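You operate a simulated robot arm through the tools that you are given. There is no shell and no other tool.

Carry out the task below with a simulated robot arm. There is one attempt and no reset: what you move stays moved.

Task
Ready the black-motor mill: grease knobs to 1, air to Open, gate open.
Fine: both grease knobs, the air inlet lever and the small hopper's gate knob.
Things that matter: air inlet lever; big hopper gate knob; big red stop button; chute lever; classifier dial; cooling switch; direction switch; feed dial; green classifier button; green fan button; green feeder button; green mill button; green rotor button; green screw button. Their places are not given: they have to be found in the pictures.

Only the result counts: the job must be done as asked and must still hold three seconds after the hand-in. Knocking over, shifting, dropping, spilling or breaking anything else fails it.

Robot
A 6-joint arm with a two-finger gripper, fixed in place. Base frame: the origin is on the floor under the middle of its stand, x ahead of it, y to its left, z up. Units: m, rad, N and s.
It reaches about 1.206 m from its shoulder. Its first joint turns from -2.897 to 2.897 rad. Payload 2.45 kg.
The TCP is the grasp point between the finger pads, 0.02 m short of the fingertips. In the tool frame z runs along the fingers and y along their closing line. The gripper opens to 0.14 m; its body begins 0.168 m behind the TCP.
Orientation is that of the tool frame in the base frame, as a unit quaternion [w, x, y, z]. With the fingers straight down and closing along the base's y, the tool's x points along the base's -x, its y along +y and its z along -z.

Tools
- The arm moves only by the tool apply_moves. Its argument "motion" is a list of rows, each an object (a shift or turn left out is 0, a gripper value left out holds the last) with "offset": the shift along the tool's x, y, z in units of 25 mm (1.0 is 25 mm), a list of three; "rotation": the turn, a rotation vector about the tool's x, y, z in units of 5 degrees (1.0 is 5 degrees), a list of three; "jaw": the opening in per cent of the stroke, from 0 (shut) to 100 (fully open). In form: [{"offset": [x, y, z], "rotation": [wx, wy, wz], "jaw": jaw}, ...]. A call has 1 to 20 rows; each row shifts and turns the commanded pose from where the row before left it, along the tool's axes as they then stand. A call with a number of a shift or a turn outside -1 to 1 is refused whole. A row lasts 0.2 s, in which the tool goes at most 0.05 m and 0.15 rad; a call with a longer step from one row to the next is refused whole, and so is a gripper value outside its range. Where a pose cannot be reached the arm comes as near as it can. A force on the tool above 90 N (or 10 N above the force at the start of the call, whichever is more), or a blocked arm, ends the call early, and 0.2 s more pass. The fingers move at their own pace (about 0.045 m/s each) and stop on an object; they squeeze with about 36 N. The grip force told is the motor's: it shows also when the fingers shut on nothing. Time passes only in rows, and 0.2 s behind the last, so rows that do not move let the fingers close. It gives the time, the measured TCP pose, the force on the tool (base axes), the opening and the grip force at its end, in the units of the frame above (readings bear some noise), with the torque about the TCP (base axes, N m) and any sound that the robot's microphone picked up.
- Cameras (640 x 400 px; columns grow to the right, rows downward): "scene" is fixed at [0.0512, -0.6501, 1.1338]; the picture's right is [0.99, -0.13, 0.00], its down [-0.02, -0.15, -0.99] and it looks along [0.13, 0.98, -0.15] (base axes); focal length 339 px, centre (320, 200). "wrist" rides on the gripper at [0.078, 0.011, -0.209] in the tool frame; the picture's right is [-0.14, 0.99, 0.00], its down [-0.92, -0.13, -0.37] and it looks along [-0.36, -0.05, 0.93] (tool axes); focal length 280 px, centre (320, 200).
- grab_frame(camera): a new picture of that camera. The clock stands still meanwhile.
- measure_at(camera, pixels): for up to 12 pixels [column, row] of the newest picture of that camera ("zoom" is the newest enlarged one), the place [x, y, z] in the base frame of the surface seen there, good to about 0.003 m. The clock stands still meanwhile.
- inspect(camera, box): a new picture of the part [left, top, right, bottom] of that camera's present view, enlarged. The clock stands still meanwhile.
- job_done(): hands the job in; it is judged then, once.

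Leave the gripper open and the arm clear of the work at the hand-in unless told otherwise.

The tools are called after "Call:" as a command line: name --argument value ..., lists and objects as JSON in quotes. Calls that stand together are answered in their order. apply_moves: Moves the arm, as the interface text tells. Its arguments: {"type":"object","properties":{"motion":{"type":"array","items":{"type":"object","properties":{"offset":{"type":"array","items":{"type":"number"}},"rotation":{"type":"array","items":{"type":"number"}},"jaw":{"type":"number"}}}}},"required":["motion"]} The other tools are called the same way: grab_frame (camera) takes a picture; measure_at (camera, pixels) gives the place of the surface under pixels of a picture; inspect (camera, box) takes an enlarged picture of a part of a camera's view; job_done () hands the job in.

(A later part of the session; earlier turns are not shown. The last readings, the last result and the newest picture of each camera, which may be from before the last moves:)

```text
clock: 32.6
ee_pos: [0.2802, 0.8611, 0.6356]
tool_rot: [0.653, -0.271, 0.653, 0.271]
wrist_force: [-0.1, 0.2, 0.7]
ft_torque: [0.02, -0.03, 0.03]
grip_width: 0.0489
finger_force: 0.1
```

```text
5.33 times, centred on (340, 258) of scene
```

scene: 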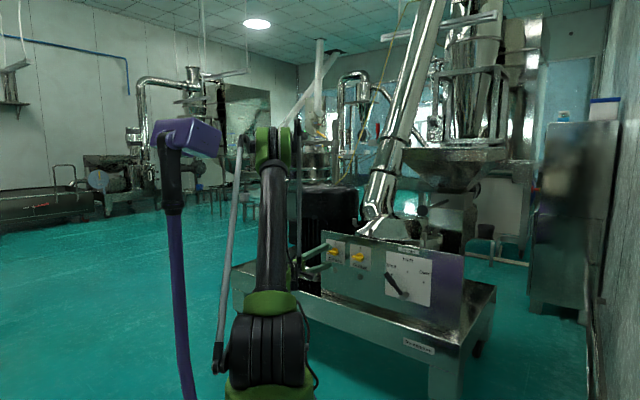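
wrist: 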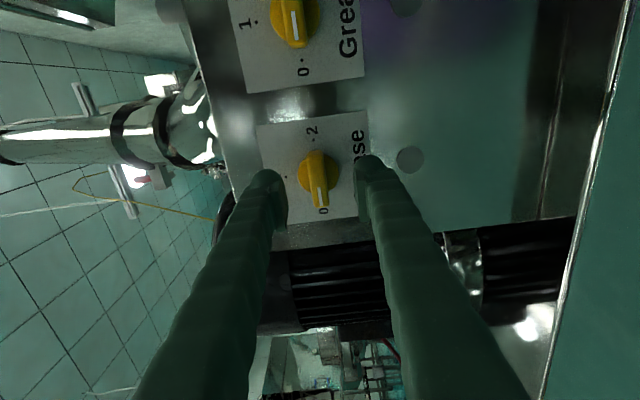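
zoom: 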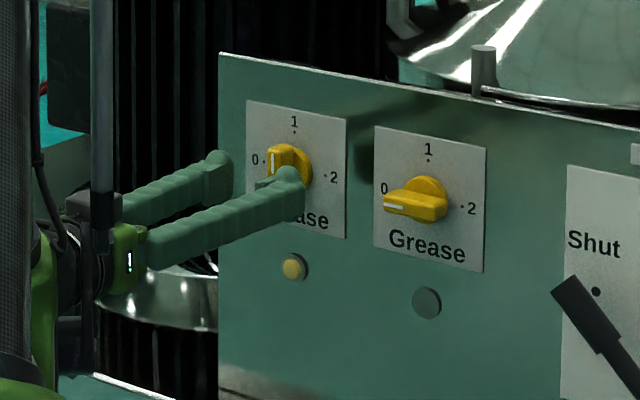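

Left knob is at 1. Now I back off 15 mm more, shift 0.142 m right to the second knob (s=−0.269), and begin rolling −90° again.

Call:
apply_moves --motion '[{"offset": [0, 0, -0.6]}, {"offset": [0, -0.81, 0]}, {"offset": [0, -0.81, 0]}, {"offset": [0, -0.81, 0]}, {"offset": [0, -0.81, 0]}, {"offset": [0, -0.81, 0]}, {"offset": [0, -0.81, 0]}, {"offset": [0, -0.81, 0]}, {"rotation": [0, 0, -1]}, {"rotation": [0, 0, -1]}, {"rotation": [0, 0, -1]}, {"rotation": [0, 0, -1]}, {"rotation": [0, 0, -1]}, {"rotation": [0, 0, -1]}, {"rotation": [0, 0, -1]}, {"rotation": [0, 0, -1]}, {"rotation": [0, 0, -1]}]'

Call:
apply_moves --motion '[{"rotation": [0, 0, -1]}, {"rotation": [0, 0, -1]}, {"rotation": [0, 0, -1]}, {"rotation": [0, 0, -1]}, {"rotation": [0, 0, -1]}, {"rotation": [0, 0, -1]}, {"rotation": [0, 0, -1]}, {"rotation": [0, 0, -1]}, {"rotation": [0, 0, -1]}]'

Call:
inspect --camera "wrist" --box '[230, 100, 410, 240]'

Call:
grab_frame --camera "scene"

```text
clock: 36.2
ee_pos: [0.3727, 0.7892, 0.6789]
tool_rot: [0.707, -0.501, 0.5, 0.001]
wrist_force: [-0.3, 1.5, 0.1]
ft_torque: [-0.04, 0.0, -0.01]
grip_width: 0.049
finger_force: 0.1
out of reach, approached as far as the arm can: row 2, 3, 4, 5, 6, 7, 8
```

```text
clock: 38.2
ee_pos: [0.3732, 0.789, 0.6807]
tool_rot: [0.654, -0.653, 0.269, -0.27]
wrist_force: [0.0, 0.0, -0.4]
ft_torque: [0.0, -0.02, 0.01]
grip_width: 0.0488
finger_force: 0.0
```

```text
2.86 times, centred on (320, 170) of wrist
```

zoom: 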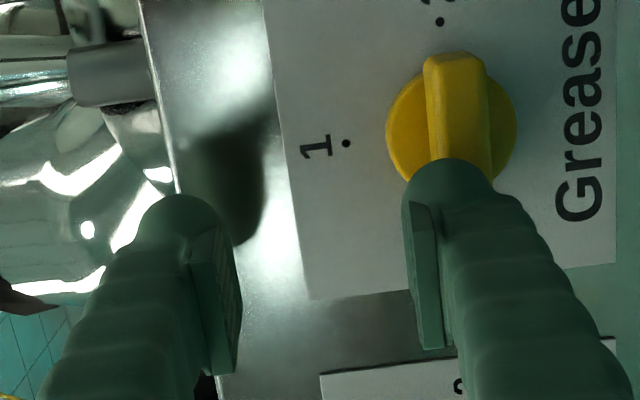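

```text
taken
```

scene: 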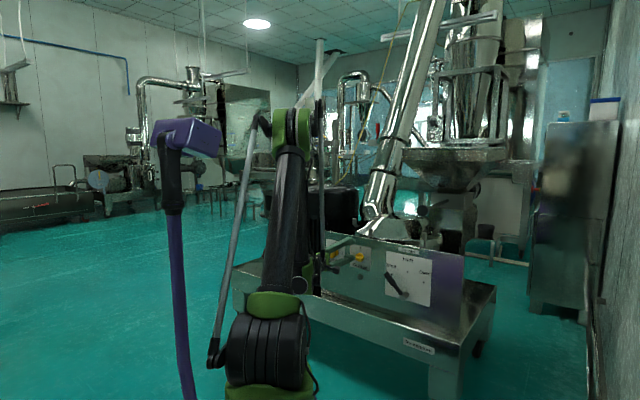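

The horizontal pose is out of reach this close to the robot (the arm gets too folded; it stopped at (0.373, 0.789, 0.681), with the lower finger in front of knob 2). I'll lift 40 mm, then swing the tool 30° about the vertical so that the wrist comes from the left, which keeps the pads parallel to the bar and gives the arm more room.

Call:
apply_moves --motion '[{"offset": [0, -0.8, 0]}, {"offset": [0, -0.8, 0]}, {"rotation": [0, 1, 0]}, {"rotation": [0, 1, 0]}, {"rotation": [0, 1, 0]}, {"rotation": [0, 1, 0]}, {"rotation": [0, 1, 0]}, {"rotation": [0, 1, 0]}]'

Call:
grab_frame --camera "wrist"

Call:
grab_frame --camera "scene"

```text
clock: 40.0
ee_pos: [0.3728, 0.7879, 0.7204]
tool_rot: [-0.561, 0.561, -0.431, 0.43]
wrist_force: [0.0, -0.4, 0.1]
ft_torque: [0.0, -0.01, 0.04]
grip_width: 0.0491
finger_force: 0.1
```

```text
taken
```

wrist: 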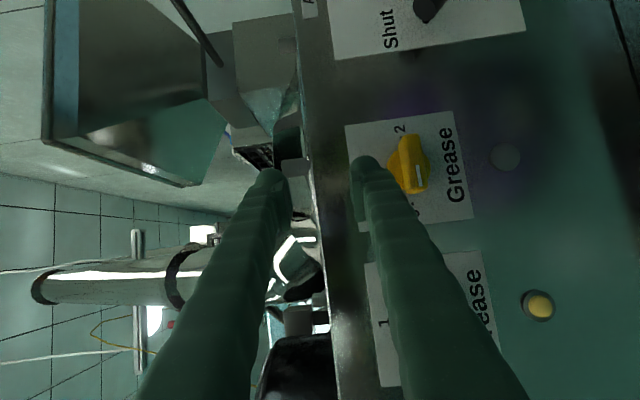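

```text
taken
```

scene: 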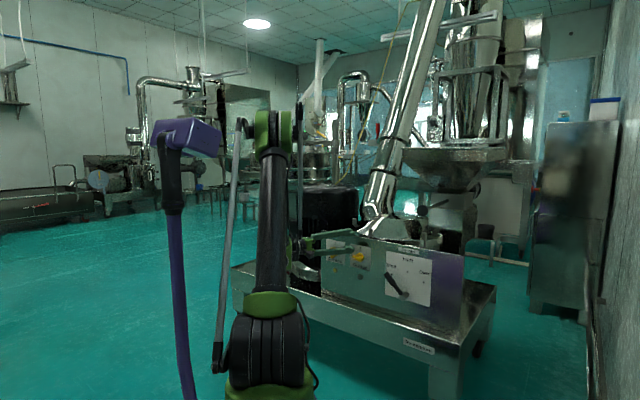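

The tool now heads 30° to the right as planned. I move it to s=−0.269, n=0.80 and down to z≈0.635 in front of knob 2.

Call:
apply_moves --motion '[{"offset": [0.65, 0, -0.13]}, {"offset": [0.65, 0, -0.13]}, {"offset": [0, 0.857, 0]}, {"offset": [0, 0.857, 0]}, {"offset": [0, 0.857, 0]}, {"offset": [0, 0.857, 0]}]'

Call:
grab_frame --camera "wrist"

Call:
inspect --camera "wrist" --box '[230, 100, 410, 240]'

```text
clock: 41.4
ee_pos: [0.375, 0.7543, 0.635]
tool_rot: [0.562, -0.562, 0.43, -0.429]
wrist_force: [0.9, 0.2, -0.5]
ft_torque: [-0.03, 0.01, 0.03]
grip_width: 0.0489
finger_force: 0.0
```

```text
taken
```

wrist: 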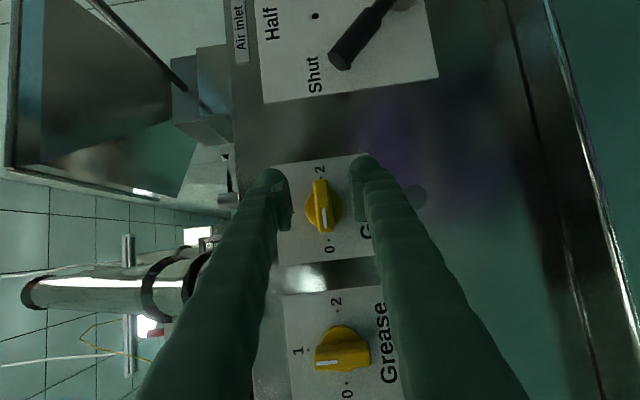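

```text
2.86 times, centred on (320, 170) of wrist
```

zoom: 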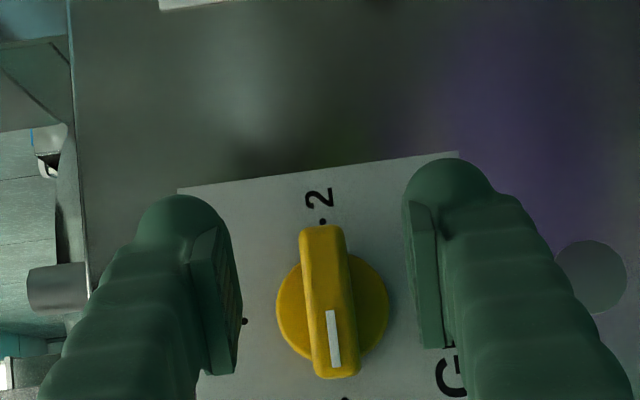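

Knob 2's bar lies between the fingers. I measure it for centring.

Call:
measure_at --camera "zoom" --pixels '[[322, 222], [345, 397], [244, 321], [325, 250], [335, 365], [330, 300], [308, 310], [345, 300], [370, 290], [380, 310], [285, 310]]'

```text
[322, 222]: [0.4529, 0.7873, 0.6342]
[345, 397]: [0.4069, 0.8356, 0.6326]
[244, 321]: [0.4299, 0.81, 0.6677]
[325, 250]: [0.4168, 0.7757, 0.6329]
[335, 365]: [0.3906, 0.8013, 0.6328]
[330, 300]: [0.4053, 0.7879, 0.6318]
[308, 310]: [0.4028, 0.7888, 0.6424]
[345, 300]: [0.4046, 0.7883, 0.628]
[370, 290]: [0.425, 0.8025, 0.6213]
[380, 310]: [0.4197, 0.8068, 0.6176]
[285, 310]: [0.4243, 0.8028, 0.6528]
```

Centre: s≈−0.2695, z≈0.635, bar front n≈0.843. I advance along the panel normal to n≈0.838 and close on the bar.

Call:
apply_moves --motion '[{"offset": [-0.415, 0, 0.67]}, {"offset": [-0.415, 0, 0.67]}, {"jaw": 0}, {"jaw": 0}, {"jaw": 0}, {"jaw": 0}, {"jaw": 0}]'

Call:
inspect --camera "wrist" --box '[230, 100, 410, 240]'

```text
clock: 43.0
ee_pos: [0.403, 0.7845, 0.6359]
tool_rot: [0.562, -0.561, 0.43, -0.43]
wrist_force: [2.8, 2.5, 4.2]
ft_torque: [0.02, -0.01, 0.01]
grip_width: 0.0148
finger_force: 41.1
```

```text
2.86 times, centred on (320, 170) of wrist
```

zoom: 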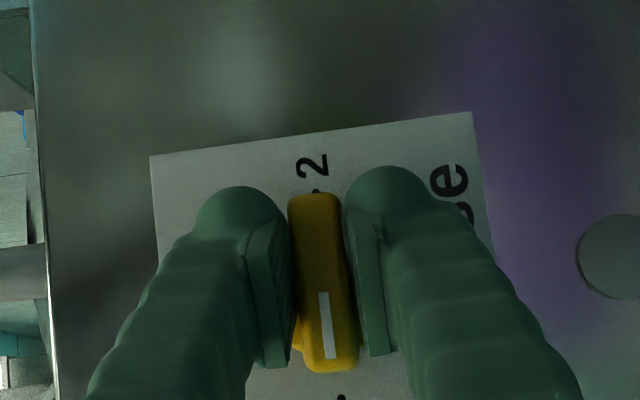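

Clean grip with hardly any load. I turn about the panel normal (tool-frame axis (−0.5, 0, 0.866)), 30° first.

Call:
apply_moves --motion '[{"rotation": [-0.3, 0, 0.52]}, {"rotation": [-0.3, 0, 0.52]}, {"rotation": [-0.3, 0, 0.52]}, {"rotation": [-0.3, 0, 0.52]}, {"rotation": [-0.3, 0, 0.52]}, {"rotation": [-0.3, 0, 0.52]}, {"rotation": [-0.3, 0, 0.52]}, {"rotation": [-0.3, 0, 0.52]}, {"rotation": [-0.3, 0, 0.52]}, {"rotation": [-0.3, 0, 0.52]}]'

Call:
inspect --camera "wrist" --box '[230, 100, 410, 240]'

```text
clock: 45.2
ee_pos: [0.4023, 0.7851, 0.6333]
tool_rot: [0.565, -0.519, 0.598, -0.233]
wrist_force: [2.5, -12.0, -20.5]
ft_torque: [-0.1, 0.12, -0.01]
grip_width: 0.0152
finger_force: 41.3
```

```text
2.86 times, centred on (320, 170) of wrist
```

zoom: 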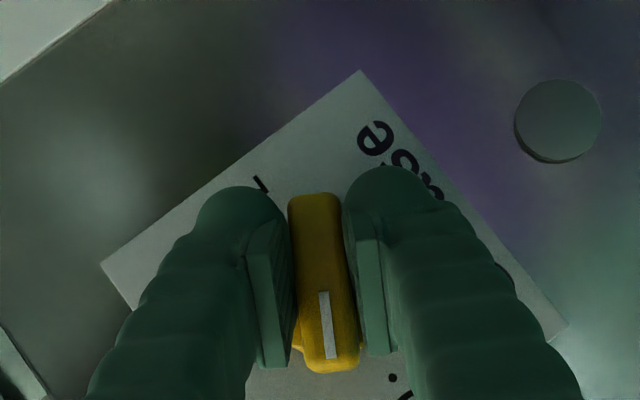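

It follows well. Another 30°.

Call:
apply_moves --motion '[{"rotation": [-0.3, 0, 0.52]}, {"rotation": [-0.3, 0, 0.52]}, {"rotation": [-0.3, 0, 0.52]}, {"rotation": [-0.3, 0, 0.52]}, {"rotation": [-0.3, 0, 0.52]}, {"rotation": [-0.3, 0, 0.52]}, {"rotation": [-0.3, 0, 0.52]}, {"rotation": [-0.3, 0, 0.52]}, {"rotation": [-0.3, 0, 0.52]}, {"rotation": [-0.3, 0, 0.52]}]'

Call:
grab_frame --camera "scene"

```text
clock: 47.4
ee_pos: [0.4034, 0.7846, 0.6349]
tool_rot: [0.531, -0.44, 0.724, -0.022]
wrist_force: [-9.3, -16.4, -33.5]
ft_torque: [-0.28, 0.3, -0.05]
grip_width: 0.0151
finger_force: 40.2
```

```text
taken
```

scene: 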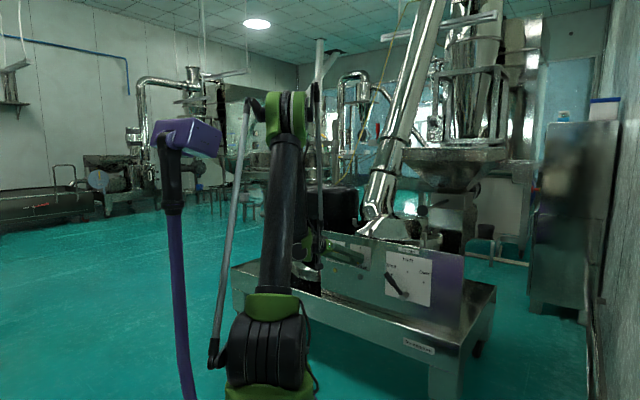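

Still fine (34 N down). The last 30°.

Call:
apply_moves --motion '[{"rotation": [-0.3, 0, 0.52]}, {"rotation": [-0.3, 0, 0.52]}, {"rotation": [-0.3, 0, 0.52]}, {"rotation": [-0.3, 0, 0.52]}, {"rotation": [-0.3, 0, 0.52]}, {"rotation": [-0.3, 0, 0.52]}, {"rotation": [-0.3, 0, 0.52]}, {"rotation": [-0.3, 0, 0.52]}, {"rotation": [-0.3, 0, 0.52]}, {"rotation": [-0.3, 0, 0.52]}, {}]'

Call:
inspect --camera "wrist" --box '[230, 100, 410, 240]'

Call:
inspect --camera "scene" --box '[310, 220, 430, 295]'

```text
clock: 49.8
ee_pos: [0.4034, 0.7853, 0.6362]
tool_rot: [0.462, -0.331, 0.8, 0.193]
wrist_force: [0.4, -5.4, 2.6]
ft_torque: [-0.05, 0.0, -0.05]
grip_width: 0.0152
finger_force: 41.2
```

```text
2.86 times, centred on (320, 170) of wrist
```

zoom: 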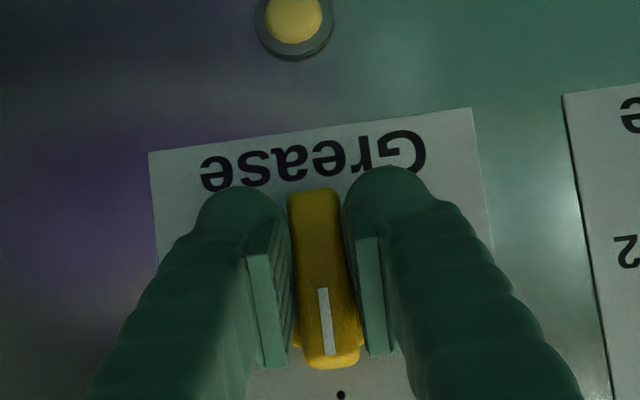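

```text
5.33 times, centred on (370, 258) of scene
```

zoom: 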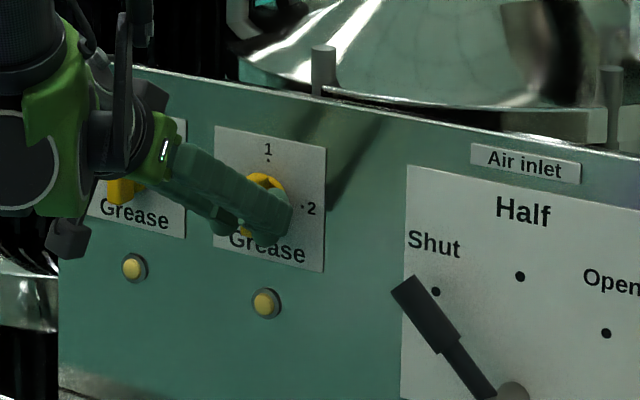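

The second lamp is lit too. I open the jaws to 35 % and back straight off along the panel normal.

Call:
apply_moves --motion '[{"jaw": 35}, {"jaw": 35}, {"jaw": 35}, {"jaw": 35}, {"offset": [0.35, 0, -0.6]}, {"offset": [0.35, 0, -0.6]}, {"offset": [0.35, 0, -0.6]}]'

Call:
grab_frame --camera "wrist"

Call:
inspect --camera "scene" --box '[310, 220, 430, 295]'

```text
clock: 51.4
ee_pos: [0.3673, 0.7483, 0.6339]
tool_rot: [0.462, -0.331, 0.8, 0.191]
wrist_force: [-1.1, 0.2, -0.8]
ft_torque: [0.0, 0.02, 0.0]
grip_width: 0.0489
finger_force: 0.0
```

```text
taken
```

wrist: 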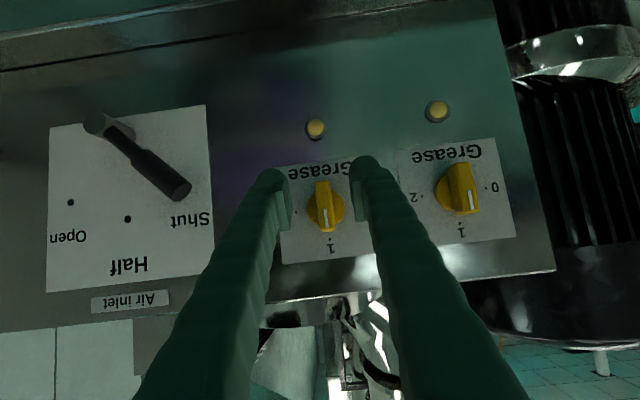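

```text
5.33 times, centred on (370, 258) of scene
```

zoom: 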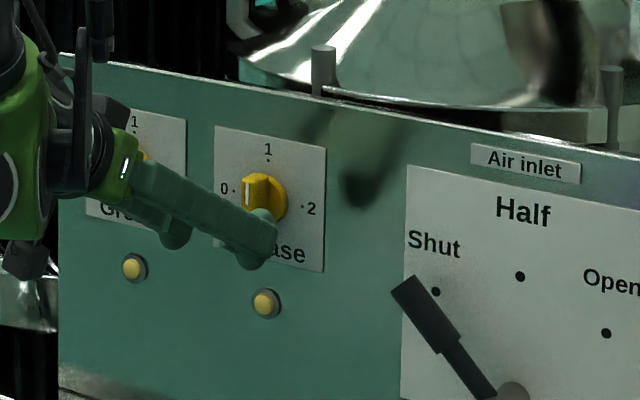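

Both grease knobs are at 1. Next the air lever. I roll the tool −45° about the panel normal and tilt 15° further down, so that the pads line up with the lever handle at 135°, then move in front of it (s≈−0.105, z≈0.581, n≈0.79).

Call:
apply_moves --motion '[{"rotation": [0.5, 0, -0.866]}, {"rotation": [0.5, 0, -0.866]}, {"rotation": [0.5, 0, -0.866]}, {"rotation": [0.5, 0, -0.866]}, {"rotation": [0.5, 0, -0.866]}, {"rotation": [0.5, 0, -0.866]}, {"rotation": [0.5, 0, -0.866]}, {"rotation": [0.5, 0, -0.866]}, {"rotation": [0.5, 0, -0.866]}, {"rotation": [0, 1, 0], "jaw": 50}, {"rotation": [0, 1, 0]}, {"rotation": [0, 1, 0]}]'

Call:
grab_frame --camera "wrist"

Call:
grab_frame --camera "scene"

```text
clock: 54.0
ee_pos: [0.3656, 0.7474, 0.6348]
tool_rot: [0.461, -0.462, 0.733, -0.191]
wrist_force: [0.0, 0.3, 0.2]
ft_torque: [0.0, 0.02, -0.03]
grip_width: 0.0699
finger_force: 0.2
```

```text
taken
```

wrist: 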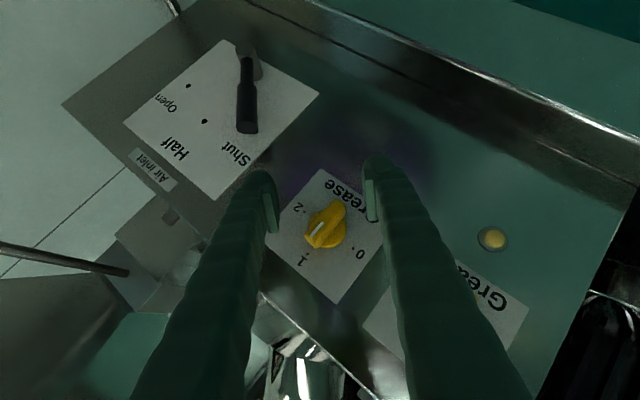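

```text
taken
```

scene: 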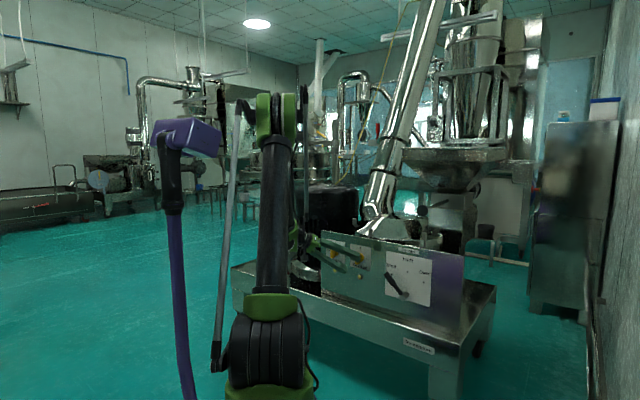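

The lever (at (247,90)) now appears in line with the fingers. I move across to stand in front of its handle.

Call:
apply_moves --motion '[{"offset": [0.727, -0.525, 0.727]}, {"offset": [0.727, -0.525, 0.727]}, {"offset": [0.727, -0.525, 0.727]}, {"offset": [0.727, -0.525, 0.727]}, {"offset": [0.727, -0.525, 0.727]}, {"offset": [0.727, -0.525, 0.727]}]'

Call:
grab_frame --camera "wrist"

Call:
grab_frame --camera "scene"

```text
clock: 55.4
ee_pos: [0.4825, 0.6321, 0.58]
tool_rot: [0.462, -0.462, 0.733, -0.19]
wrist_force: [-0.4, -0.3, -0.3]
ft_torque: [0.01, -0.01, 0.0]
grip_width: 0.0698
finger_force: 0.0
```

```text
taken
```

wrist: 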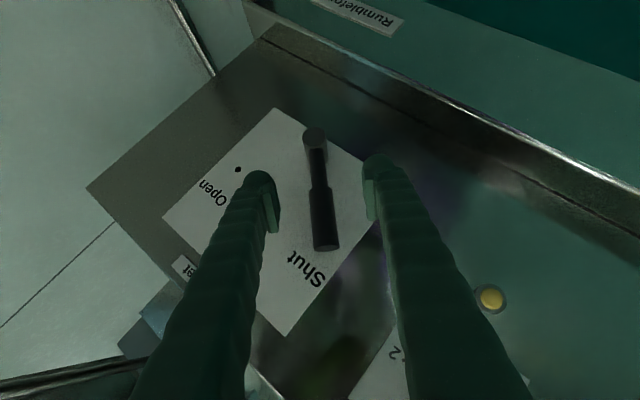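

```text
taken
```

scene: 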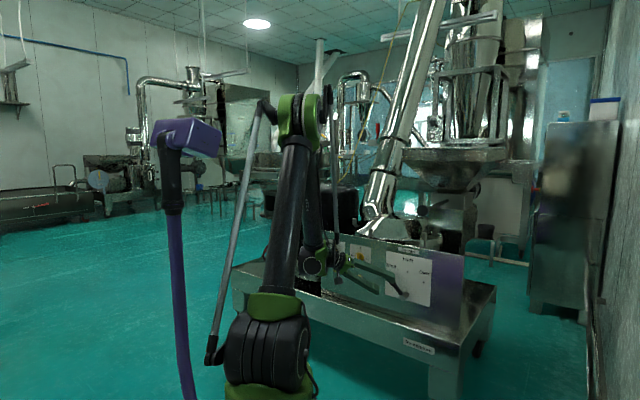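

The handle lies between the fingers. I zoom and measure hub and handle centrelines.

Call:
inspect --camera "wrist" --box '[220, 100, 420, 260]'

```text
2.50 times, centred on (320, 180) of wrist
```

zoom: 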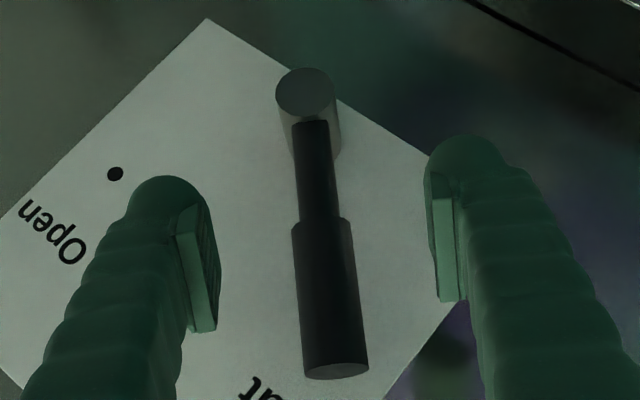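

Call:
measure_at --camera "zoom" --pixels '[[306, 92], [285, 92], [328, 92], [318, 180], [302, 240], [326, 240], [346, 240], [330, 300], [335, 350], [337, 372], [305, 350], [362, 345]]'

```text
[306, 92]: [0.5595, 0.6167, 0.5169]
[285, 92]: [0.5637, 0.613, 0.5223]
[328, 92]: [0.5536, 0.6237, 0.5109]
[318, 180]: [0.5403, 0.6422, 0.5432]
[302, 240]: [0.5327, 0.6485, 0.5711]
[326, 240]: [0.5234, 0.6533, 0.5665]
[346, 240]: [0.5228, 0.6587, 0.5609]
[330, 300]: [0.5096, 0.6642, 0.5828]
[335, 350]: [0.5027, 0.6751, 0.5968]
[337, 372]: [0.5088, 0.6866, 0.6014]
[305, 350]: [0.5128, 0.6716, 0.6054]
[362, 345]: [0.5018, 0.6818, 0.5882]
```

Hub at s≈−0.040, z≈0.517; handle at 135.5°, front surface n≈0.831. TCP is centred on it, so I advance 50 mm along the normal and close the fingers on the handle.

Call:
apply_moves --motion '[{"offset": [-0.707, 0, 0.707]}, {"offset": [-0.707, 0, 0.707]}, {"jaw": 0}, {"jaw": 0}, {"jaw": 0}, {"jaw": 0}, {"jaw": 0}]'

Call:
inspect --camera "wrist" --box '[220, 100, 420, 260]'

```text
clock: 57.0
ee_pos: [0.5175, 0.6663, 0.5815]
tool_rot: [0.462, -0.463, 0.732, -0.191]
wrist_force: [14.8, -1.1, 21.6]
ft_torque: [-0.05, -0.36, -0.02]
grip_width: 0.0237
finger_force: 45.3
```

```text
2.50 times, centred on (320, 180) of wrist
```

zoom: 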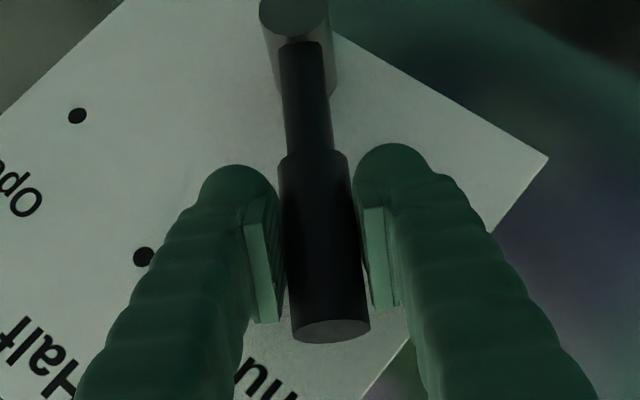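

Gripped at 23.7 mm. I start swinging the lever clockwise about its pivot: 15° first, with matching tool rotation.

Call:
apply_moves --motion '[{"offset": [0.0036, -0.192, 0.0036], "rotation": [-0.424, 0, 0.424]}, {"offset": [0.0036, -0.192, 0.0036], "rotation": [-0.424, 0, 0.424]}, {"offset": [0.0036, -0.192, 0.0036], "rotation": [-0.424, 0, 0.424]}, {"offset": [0.0036, -0.192, 0.0036], "rotation": [-0.424, 0, 0.424]}, {"offset": [0.0036, -0.192, 0.0036], "rotation": [-0.424, 0, 0.424]}]'

Call:
inspect --camera "wrist" --box '[220, 100, 420, 260]'

```text
clock: 58.2
ee_pos: [0.5318, 0.6541, 0.5962]
tool_rot: [0.434, -0.432, 0.786, -0.078]
wrist_force: [-17.8, -6.4, 14.4]
ft_torque: [0.25, -0.33, 0.24]
grip_width: 0.0239
finger_force: 44.9
```

```text
2.50 times, centred on (320, 180) of wrist
```

zoom: 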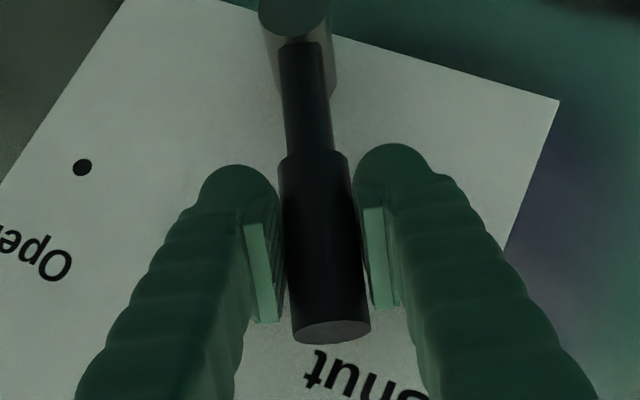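

The lever follows at 120° with low loads. I go on by 30°.

Call:
apply_moves --motion '[{"offset": [0.0036, -0.192, 0.0036], "rotation": [-0.424, 0, 0.424]}, {"offset": [0.0036, -0.192, 0.0036], "rotation": [-0.424, 0, 0.424]}, {"offset": [0.0036, -0.192, 0.0036], "rotation": [-0.424, 0, 0.424]}, {"offset": [0.0036, -0.192, 0.0036], "rotation": [-0.424, 0, 0.424]}, {"offset": [0.0036, -0.192, 0.0036], "rotation": [-0.424, 0, 0.424]}, {"offset": [0.0036, -0.192, 0.0036], "rotation": [-0.424, 0, 0.424]}, {"offset": [0.0036, -0.192, 0.0036], "rotation": [-0.424, 0, 0.424]}, {"offset": [0.0036, -0.192, 0.0036], "rotation": [-0.424, 0, 0.424]}, {"offset": [0.0036, -0.192, 0.0036], "rotation": [-0.424, 0, 0.424]}, {"offset": [0.0036, -0.192, 0.0036], "rotation": [-0.424, 0, 0.424]}]'

Call:
grab_frame --camera "scene"

```text
clock: 60.4
ee_pos: [0.5646, 0.6208, 0.6074]
tool_rot: [0.355, -0.353, 0.853, 0.147]
wrist_force: [-9.6, -5.0, 14.0]
ft_torque: [0.05, 0.21, 0.05]
grip_width: 0.0236
finger_force: 45.2
```

```text
taken
```

scene: 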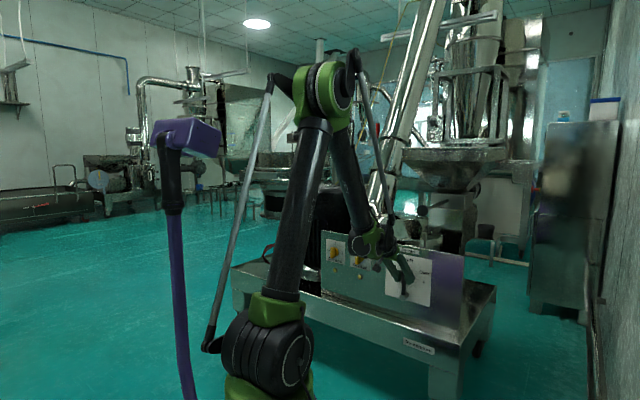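

Lever passes Half (90°). I continue 30° more.

Call:
apply_moves --motion '[{"offset": [0.0036, -0.192, 0.0036], "rotation": [-0.424, 0, 0.424]}, {"offset": [0.0036, -0.192, 0.0036], "rotation": [-0.424, 0, 0.424]}, {"offset": [0.0036, -0.192, 0.0036], "rotation": [-0.424, 0, 0.424]}, {"offset": [0.0036, -0.192, 0.0036], "rotation": [-0.424, 0, 0.424]}, {"offset": [0.0036, -0.192, 0.0036], "rotation": [-0.424, 0, 0.424]}, {"offset": [0.0036, -0.192, 0.0036], "rotation": [-0.424, 0, 0.424]}, {"offset": [0.0036, -0.192, 0.0036], "rotation": [-0.424, 0, 0.424]}, {"offset": [0.0036, -0.192, 0.0036], "rotation": [-0.424, 0, 0.424]}, {"offset": [0.0036, -0.192, 0.0036], "rotation": [-0.424, 0, 0.424]}, {"offset": [0.0036, -0.192, 0.0036], "rotation": [-0.424, 0, 0.424]}]'

Call:
grab_frame --camera "scene"

Call:
grab_frame --camera "wrist"

```text
clock: 62.6
ee_pos: [0.5965, 0.5901, 0.5959]
tool_rot: [0.25, -0.25, 0.862, 0.364]
wrist_force: [12.0, 11.1, 9.0]
ft_torque: [0.41, 0.0, -0.14]
grip_width: 0.0234
finger_force: 45.1
```

```text
taken
```

scene: 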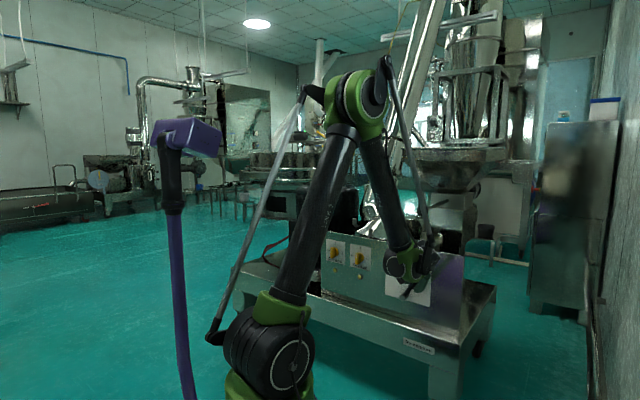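

```text
taken
```

wrist: 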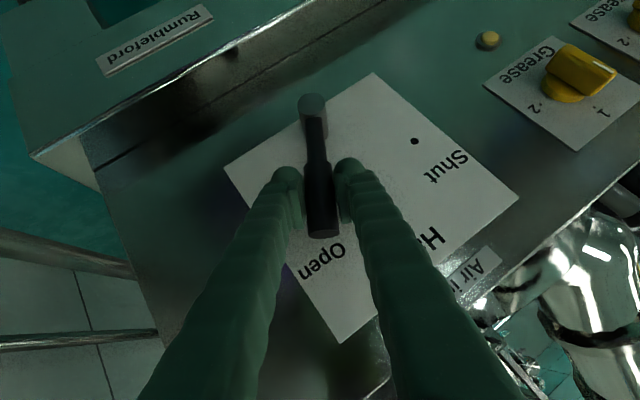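

At 60°. Before going on I check clearance between the forearm and the gate knob in an enlarged scene picture.

Call:
inspect --camera "scene" --box '[340, 150, 480, 310]'

Call:
measure_at --camera "scene" --pixels '[[405, 240], [400, 265], [425, 208], [432, 240], [410, 180], [395, 200], [440, 205], [428, 260]]'

```text
2.50 times, centred on (410, 230) of scene
```

zoom: 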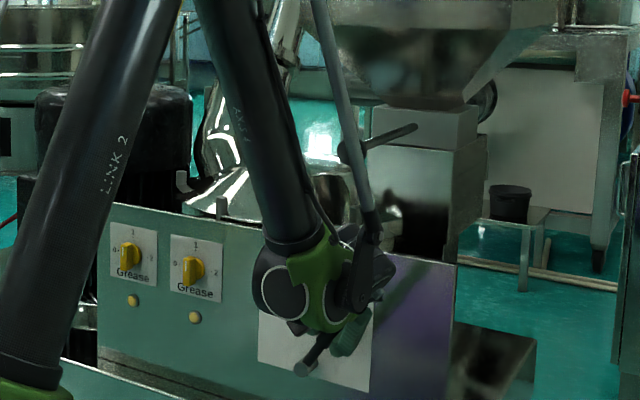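

```text
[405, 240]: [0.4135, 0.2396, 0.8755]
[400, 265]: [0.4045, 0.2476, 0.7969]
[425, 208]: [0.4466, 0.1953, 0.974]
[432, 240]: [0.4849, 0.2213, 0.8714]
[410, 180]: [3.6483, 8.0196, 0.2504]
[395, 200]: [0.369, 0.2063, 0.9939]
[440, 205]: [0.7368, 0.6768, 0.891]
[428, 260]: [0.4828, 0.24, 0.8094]
```

The forearm is well in front (n≈0.46) of the gate knob. I turn the last 15° to Open.

Call:
apply_moves --motion '[{"offset": [0.0036, -0.192, 0.0036], "rotation": [-0.424, 0, 0.424]}, {"offset": [0.0036, -0.192, 0.0036], "rotation": [-0.424, 0, 0.424]}, {"offset": [0.0036, -0.192, 0.0036], "rotation": [-0.424, 0, 0.424]}, {"offset": [0.0036, -0.192, 0.0036], "rotation": [-0.424, 0, 0.424]}, {"offset": [0.0036, -0.192, 0.0036], "rotation": [-0.424, 0, 0.424]}, {}]'

Call:
grab_frame --camera "wrist"

Call:
inspect --camera "wrist" --box '[220, 60, 480, 260]'

```text
clock: 64.0
ee_pos: [0.6082, 0.5772, 0.5817]
tool_rot: [0.191, -0.192, 0.844, 0.463]
wrist_force: [2.8, 13.9, 17.7]
ft_torque: [0.3, 0.07, 0.04]
grip_width: 0.0237
finger_force: 45.0
```

```text
taken
```

wrist: 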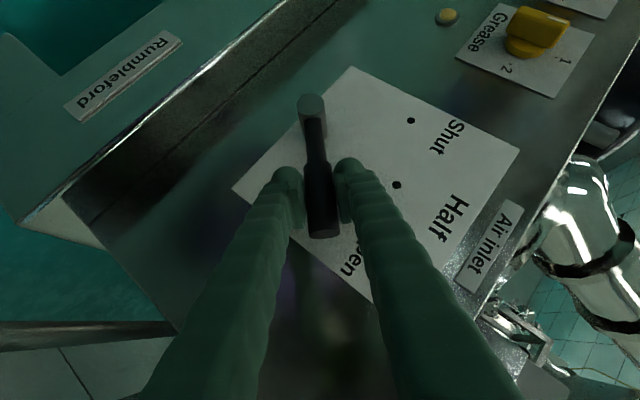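

```text
2.00 times, centred on (350, 160) of wrist
```

zoom: 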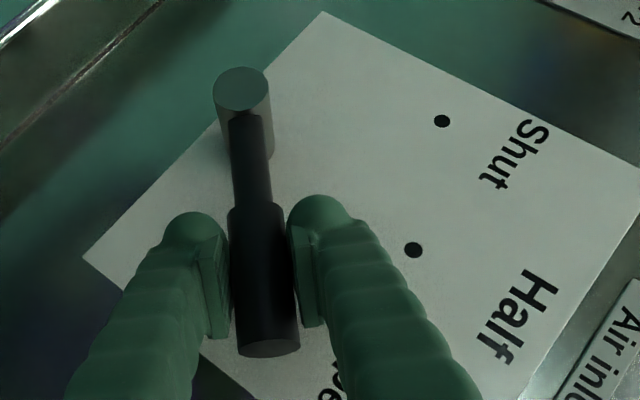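

The lever is at ~45° (Open). I open the jaws to 50 % and back off 50 mm along the normal, then check the lever's angle.

Call:
apply_moves --motion '[{"jaw": 50}, {"jaw": 50}, {"jaw": 50}, {"jaw": 50}, {"jaw": 50}, {"offset": [0.707, 0, -0.707]}, {"offset": [0.707, 0, -0.707]}]'

Call:
grab_frame --camera "scene"

Call:
inspect --camera "wrist" --box '[220, 60, 480, 260]'

```text
clock: 65.6
ee_pos: [0.5755, 0.5389, 0.5798]
tool_rot: [0.191, -0.193, 0.844, 0.463]
wrist_force: [0.0, 0.0, 0.0]
ft_torque: [0.0, -0.02, -0.01]
grip_width: 0.0702
finger_force: 0.0
```

```text
taken
```

scene: 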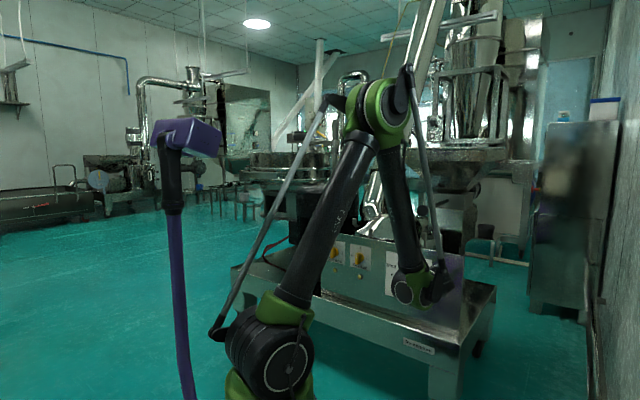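

```text
2.00 times, centred on (350, 160) of wrist
```

zoom: 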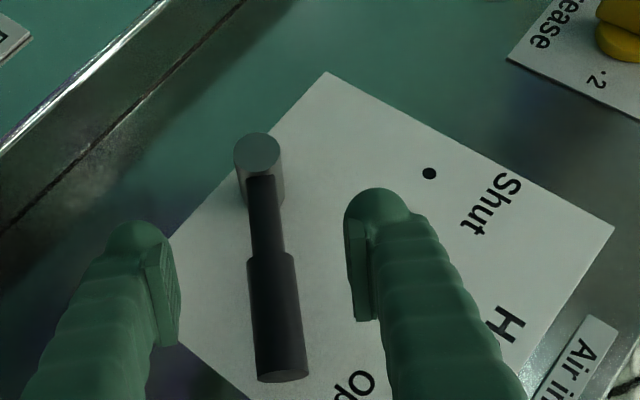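

Call:
measure_at --camera "zoom" --pixels '[[256, 152], [266, 210], [272, 280], [276, 320], [280, 350], [282, 373], [258, 340], [304, 340], [255, 290], [292, 290]]'

```text
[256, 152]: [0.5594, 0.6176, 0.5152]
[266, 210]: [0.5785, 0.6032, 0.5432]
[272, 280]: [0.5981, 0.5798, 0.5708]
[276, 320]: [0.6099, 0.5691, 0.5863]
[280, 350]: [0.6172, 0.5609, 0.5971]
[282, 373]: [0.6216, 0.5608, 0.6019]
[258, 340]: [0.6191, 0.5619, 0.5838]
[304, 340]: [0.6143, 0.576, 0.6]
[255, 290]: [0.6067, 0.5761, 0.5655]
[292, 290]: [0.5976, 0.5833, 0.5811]
```

The lever measures 45.3–45.8°, right on Open. Now for the gate: I'll bring the tool to point straight down. First half of that rotation is done in place (clear of the lever), about tool axis (0.68, 0.68, −0.28).

Call:
apply_moves --motion '[{"rotation": [0.655, 0.655, -0.271]}, {"rotation": [0.655, 0.655, -0.271]}, {"rotation": [0.655, 0.655, -0.271]}, {"rotation": [0.655, 0.655, -0.271]}, {"rotation": [0.655, 0.655, -0.271]}, {"rotation": [0.655, 0.655, -0.271]}, {"rotation": [0.655, 0.655, -0.271]}]'

Call:
grab_frame --camera "scene"

Call:
grab_frame --camera "wrist"

```text
clock: 67.2
ee_pos: [0.5744, 0.5391, 0.5807]
tool_rot: [0.091, -0.306, 0.922, 0.221]
wrist_force: [0.2, 0.0, 0.2]
ft_torque: [0.04, -0.02, 0.03]
grip_width: 0.07
finger_force: 0.0
```

```text
taken
```

scene: 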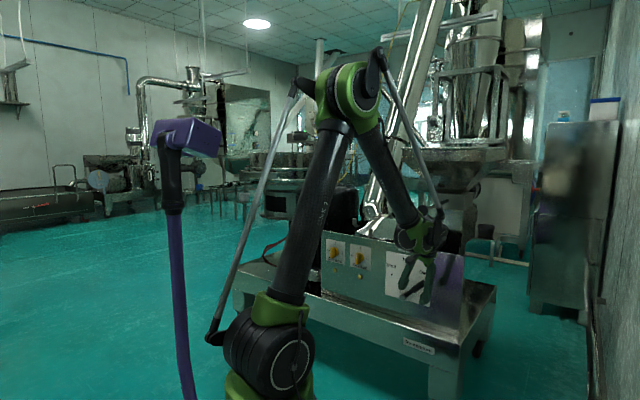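

```text
taken
```

wrist: 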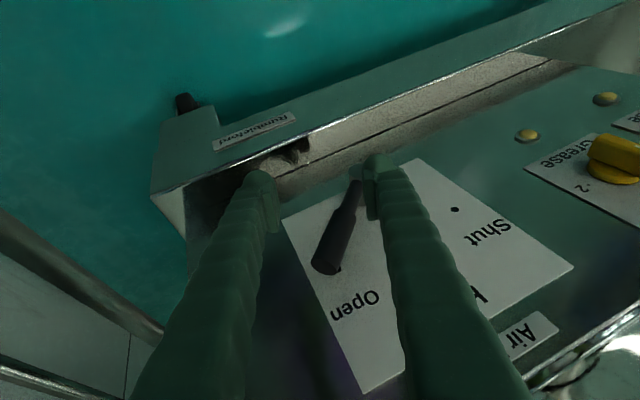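

All clear. I now back away 0.13 m from the panel and finish turning to straight down.

Call:
apply_moves --motion '[{"offset": [0.81, -0.068, -0.304]}, {"offset": [0.81, -0.068, -0.304]}, {"offset": [0.81, -0.068, -0.304]}, {"offset": [0.81, -0.068, -0.304]}, {"offset": [0.81, -0.068, -0.304]}, {"offset": [0.81, -0.068, -0.304]}, {"rotation": [0.655, 0.655, -0.271]}, {"rotation": [0.655, 0.655, -0.271]}, {"rotation": [0.655, 0.655, -0.271]}, {"rotation": [0.655, 0.655, -0.271]}, {"rotation": [0.655, 0.655, -0.271]}, {"rotation": [0.655, 0.655, -0.271]}]'

Call:
grab_frame --camera "scene"

Call:
grab_frame --camera "wrist"

```text
clock: 69.8
ee_pos: [0.4823, 0.4474, 0.5796]
tool_rot: [-0.001, -0.382, 0.924, 0.0]
wrist_force: [0.6, 0.3, -0.2]
ft_torque: [-0.01, -0.03, 0.03]
grip_width: 0.0702
finger_force: 0.1
```

```text
taken
```

scene: 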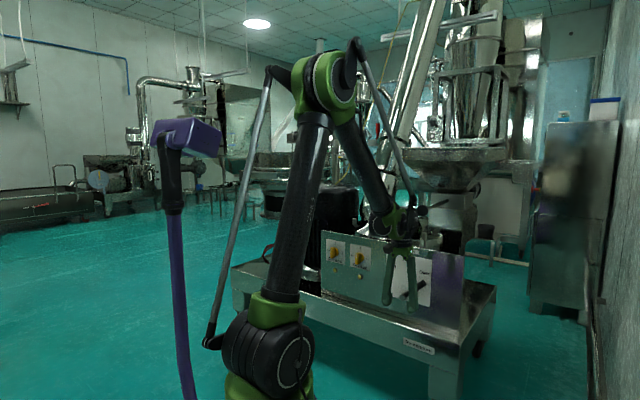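

```text
taken
```

wrist: 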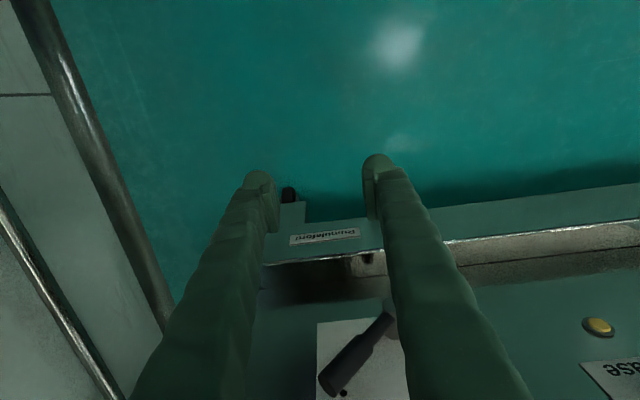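

The tool is vertical at n≈0.657, s≈0.025. I raise it 0.44 m to be above the gate rod's height.

Call:
apply_moves --motion '[{"offset": [0, 0, -0.98]}, {"offset": [0, 0, -0.98]}, {"offset": [0, 0, -0.98]}, {"offset": [0, 0, -0.98]}, {"offset": [0, 0, -0.98]}, {"offset": [0, 0, -0.98]}, {"offset": [0, 0, -0.98]}, {"offset": [0, 0, -0.98]}, {"offset": [0, 0, -0.98]}, {"offset": [0, 0, -0.98]}, {"offset": [0, 0, -0.98]}, {"offset": [0, 0, -0.98]}, {"offset": [0, 0, -0.98]}, {"offset": [0, 0, -0.98]}, {"offset": [0, 0, -0.98]}, {"offset": [0, 0, -0.98]}, {"offset": [0, 0, -0.98]}, {"offset": [0, 0, -0.98]}]'

Call:
grab_frame --camera "scene"

Call:
grab_frame --camera "wrist"

```text
clock: 73.6
ee_pos: [0.482, 0.448, 1.0204]
tool_rot: [0.0, -0.383, 0.924, 0.001]
wrist_force: [-0.2, -0.8, 0.2]
ft_torque: [0.0, 0.02, 0.0]
grip_width: 0.0702
finger_force: 0.1
```

```text
taken
```

scene: 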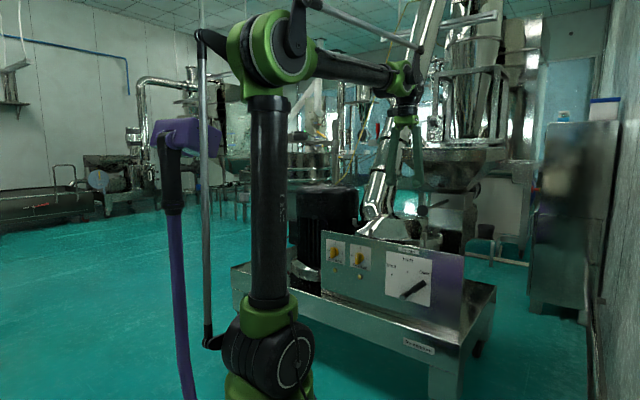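

```text
taken
```

wrist: 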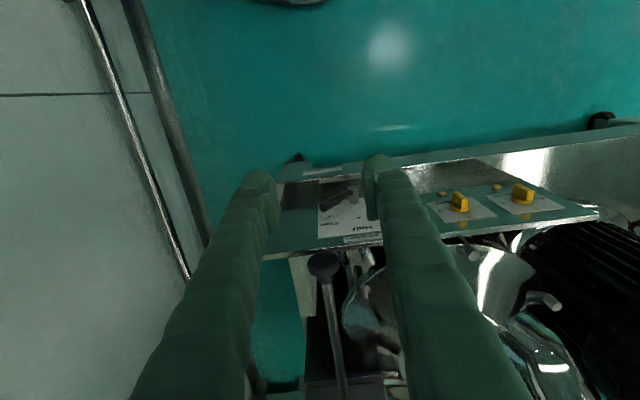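

I see the gate knob at (323,265) and its rod running down the picture. I zoom in for marks and measure.

Call:
inspect --camera "wrist" --box '[250, 240, 410, 400]'

Call:
measure_at --camera "wrist" --pixels '[[323, 265], [312, 265], [335, 265], [323, 255], [326, 280], [330, 310], [335, 340], [340, 380], [324, 272]]'

```text
2.50 times, centred on (330, 320) of wrist
```

zoom: 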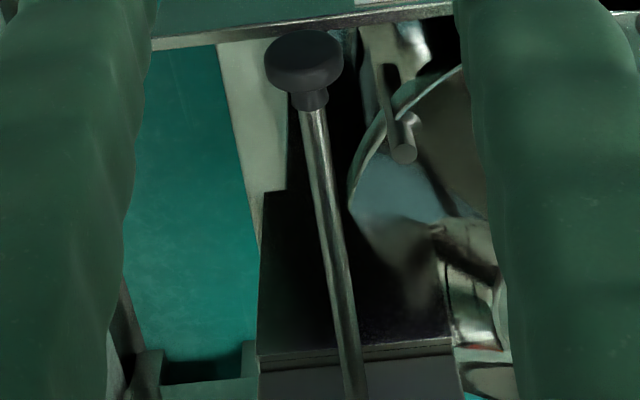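

```text
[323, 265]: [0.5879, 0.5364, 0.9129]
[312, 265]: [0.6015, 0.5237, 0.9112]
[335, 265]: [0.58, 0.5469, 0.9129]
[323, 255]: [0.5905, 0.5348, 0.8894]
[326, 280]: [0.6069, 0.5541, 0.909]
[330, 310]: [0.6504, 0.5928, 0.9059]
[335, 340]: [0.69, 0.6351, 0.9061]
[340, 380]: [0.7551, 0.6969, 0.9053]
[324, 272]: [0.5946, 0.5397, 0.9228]
```

Rod axis: s≈0.040, z≈0.900; knob spans n≈0.79–0.82. I check what lies beneath the rod, then move over the rod just behind the knob (n≈0.85).

Call:
measure_at --camera "zoom" --pixels '[[290, 250], [380, 300], [270, 340], [300, 380], [400, 150], [380, 60], [250, 150], [330, 105], [318, 95]]'

Call:
apply_moves --motion '[{"offset": [-0.96, -0.079, 0]}, {"offset": [-0.96, -0.079, 0]}, {"offset": [-0.96, -0.079, 0]}, {"offset": [-0.96, -0.079, 0]}, {"offset": [-0.96, -0.079, 0]}, {"offset": [-0.96, -0.079, 0]}, {"offset": [-0.96, -0.079, 0]}, {"offset": [-0.96, -0.079, 0]}]'

Call:
grab_frame --camera "wrist"

Call:
grab_frame --camera "scene"

```text
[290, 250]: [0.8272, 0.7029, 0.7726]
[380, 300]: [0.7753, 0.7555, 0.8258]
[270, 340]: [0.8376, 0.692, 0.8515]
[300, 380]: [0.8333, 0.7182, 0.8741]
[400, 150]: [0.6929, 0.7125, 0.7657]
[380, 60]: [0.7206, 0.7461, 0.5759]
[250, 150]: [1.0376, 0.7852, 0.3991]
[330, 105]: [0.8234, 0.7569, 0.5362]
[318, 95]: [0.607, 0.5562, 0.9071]
```

```text
clock: 75.4
ee_pos: [0.6294, 0.5716, 1.02]
tool_rot: [-0.001, -0.382, 0.924, 0.0]
wrist_force: [-1.0, 0.7, 0.4]
ft_torque: [0.03, -0.05, -0.01]
grip_width: 0.0702
finger_force: 0.1
```

```text
taken
```

wrist: 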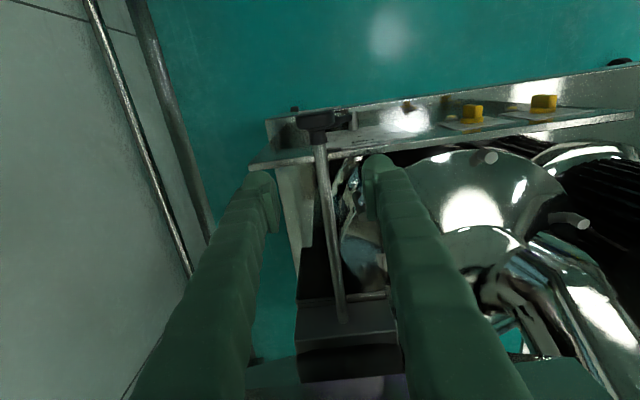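

```text
taken
```

scene: 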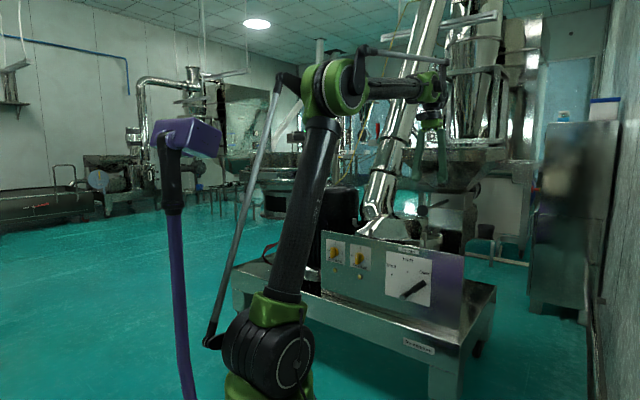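

The TCP is over the rod at n≈0.849, s≈0.041. I lower 0.12 m so that the fingers straddle the rod just behind the knob.

Call:
apply_moves --motion '[{"offset": [0, 0, 0.96]}, {"offset": [0, 0, 0.96]}, {"offset": [0, 0, 0.96]}, {"offset": [0, 0, 0.96]}, {"offset": [0, 0, 0.96]}]'

Call:
grab_frame --camera "wrist"

Call:
inspect --camera "scene" --box '[380, 100, 520, 240]'

```text
clock: 76.6
ee_pos: [0.6286, 0.5731, 0.901]
tool_rot: [0.0, -0.383, 0.924, 0.001]
wrist_force: [0.1, 0.6, 0.0]
ft_torque: [0.01, 0.01, 0.01]
grip_width: 0.07
finger_force: 0.0
```

```text
taken
```

wrist: 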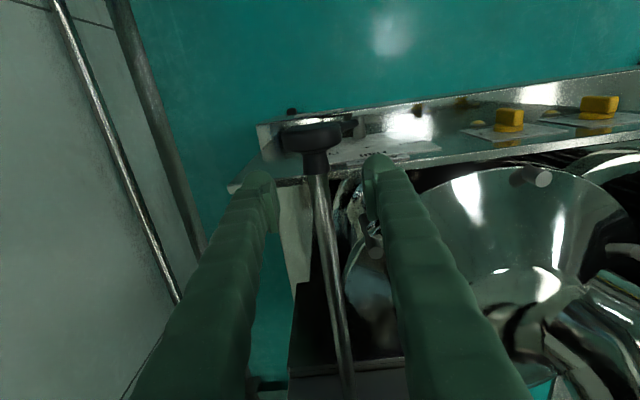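

```text
2.86 times, centred on (450, 170) of scene
```

zoom: 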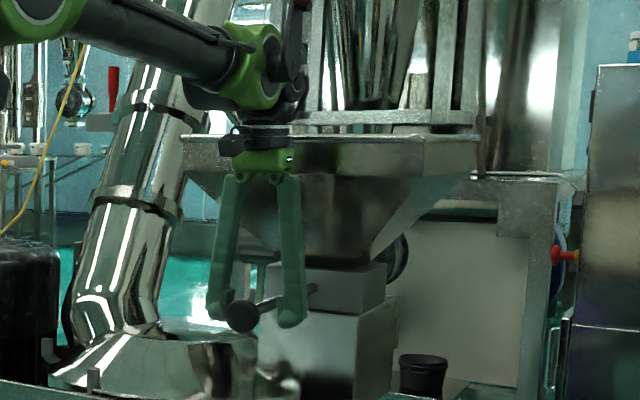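

The fingers straddle the rod behind the knob. I close them on the rod.

Call:
apply_moves --motion '[{"jaw": 0}, {"jaw": 0}, {"jaw": 0}, {"jaw": 0}, {"jaw": 0}, {"jaw": 0}]'

Call:
grab_frame --camera "wrist"

```text
clock: 78.0
ee_pos: [0.6284, 0.5725, 0.9002]
tool_rot: [-0.001, -0.383, 0.924, 0.001]
wrist_force: [-3.1, 1.8, -2.2]
ft_torque: [0.0, -0.03, 0.08]
grip_width: 0.0112
finger_force: 38.8
```

```text
taken
```

wrist: 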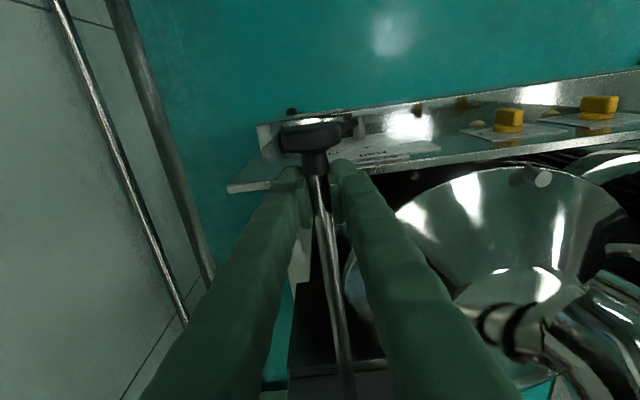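

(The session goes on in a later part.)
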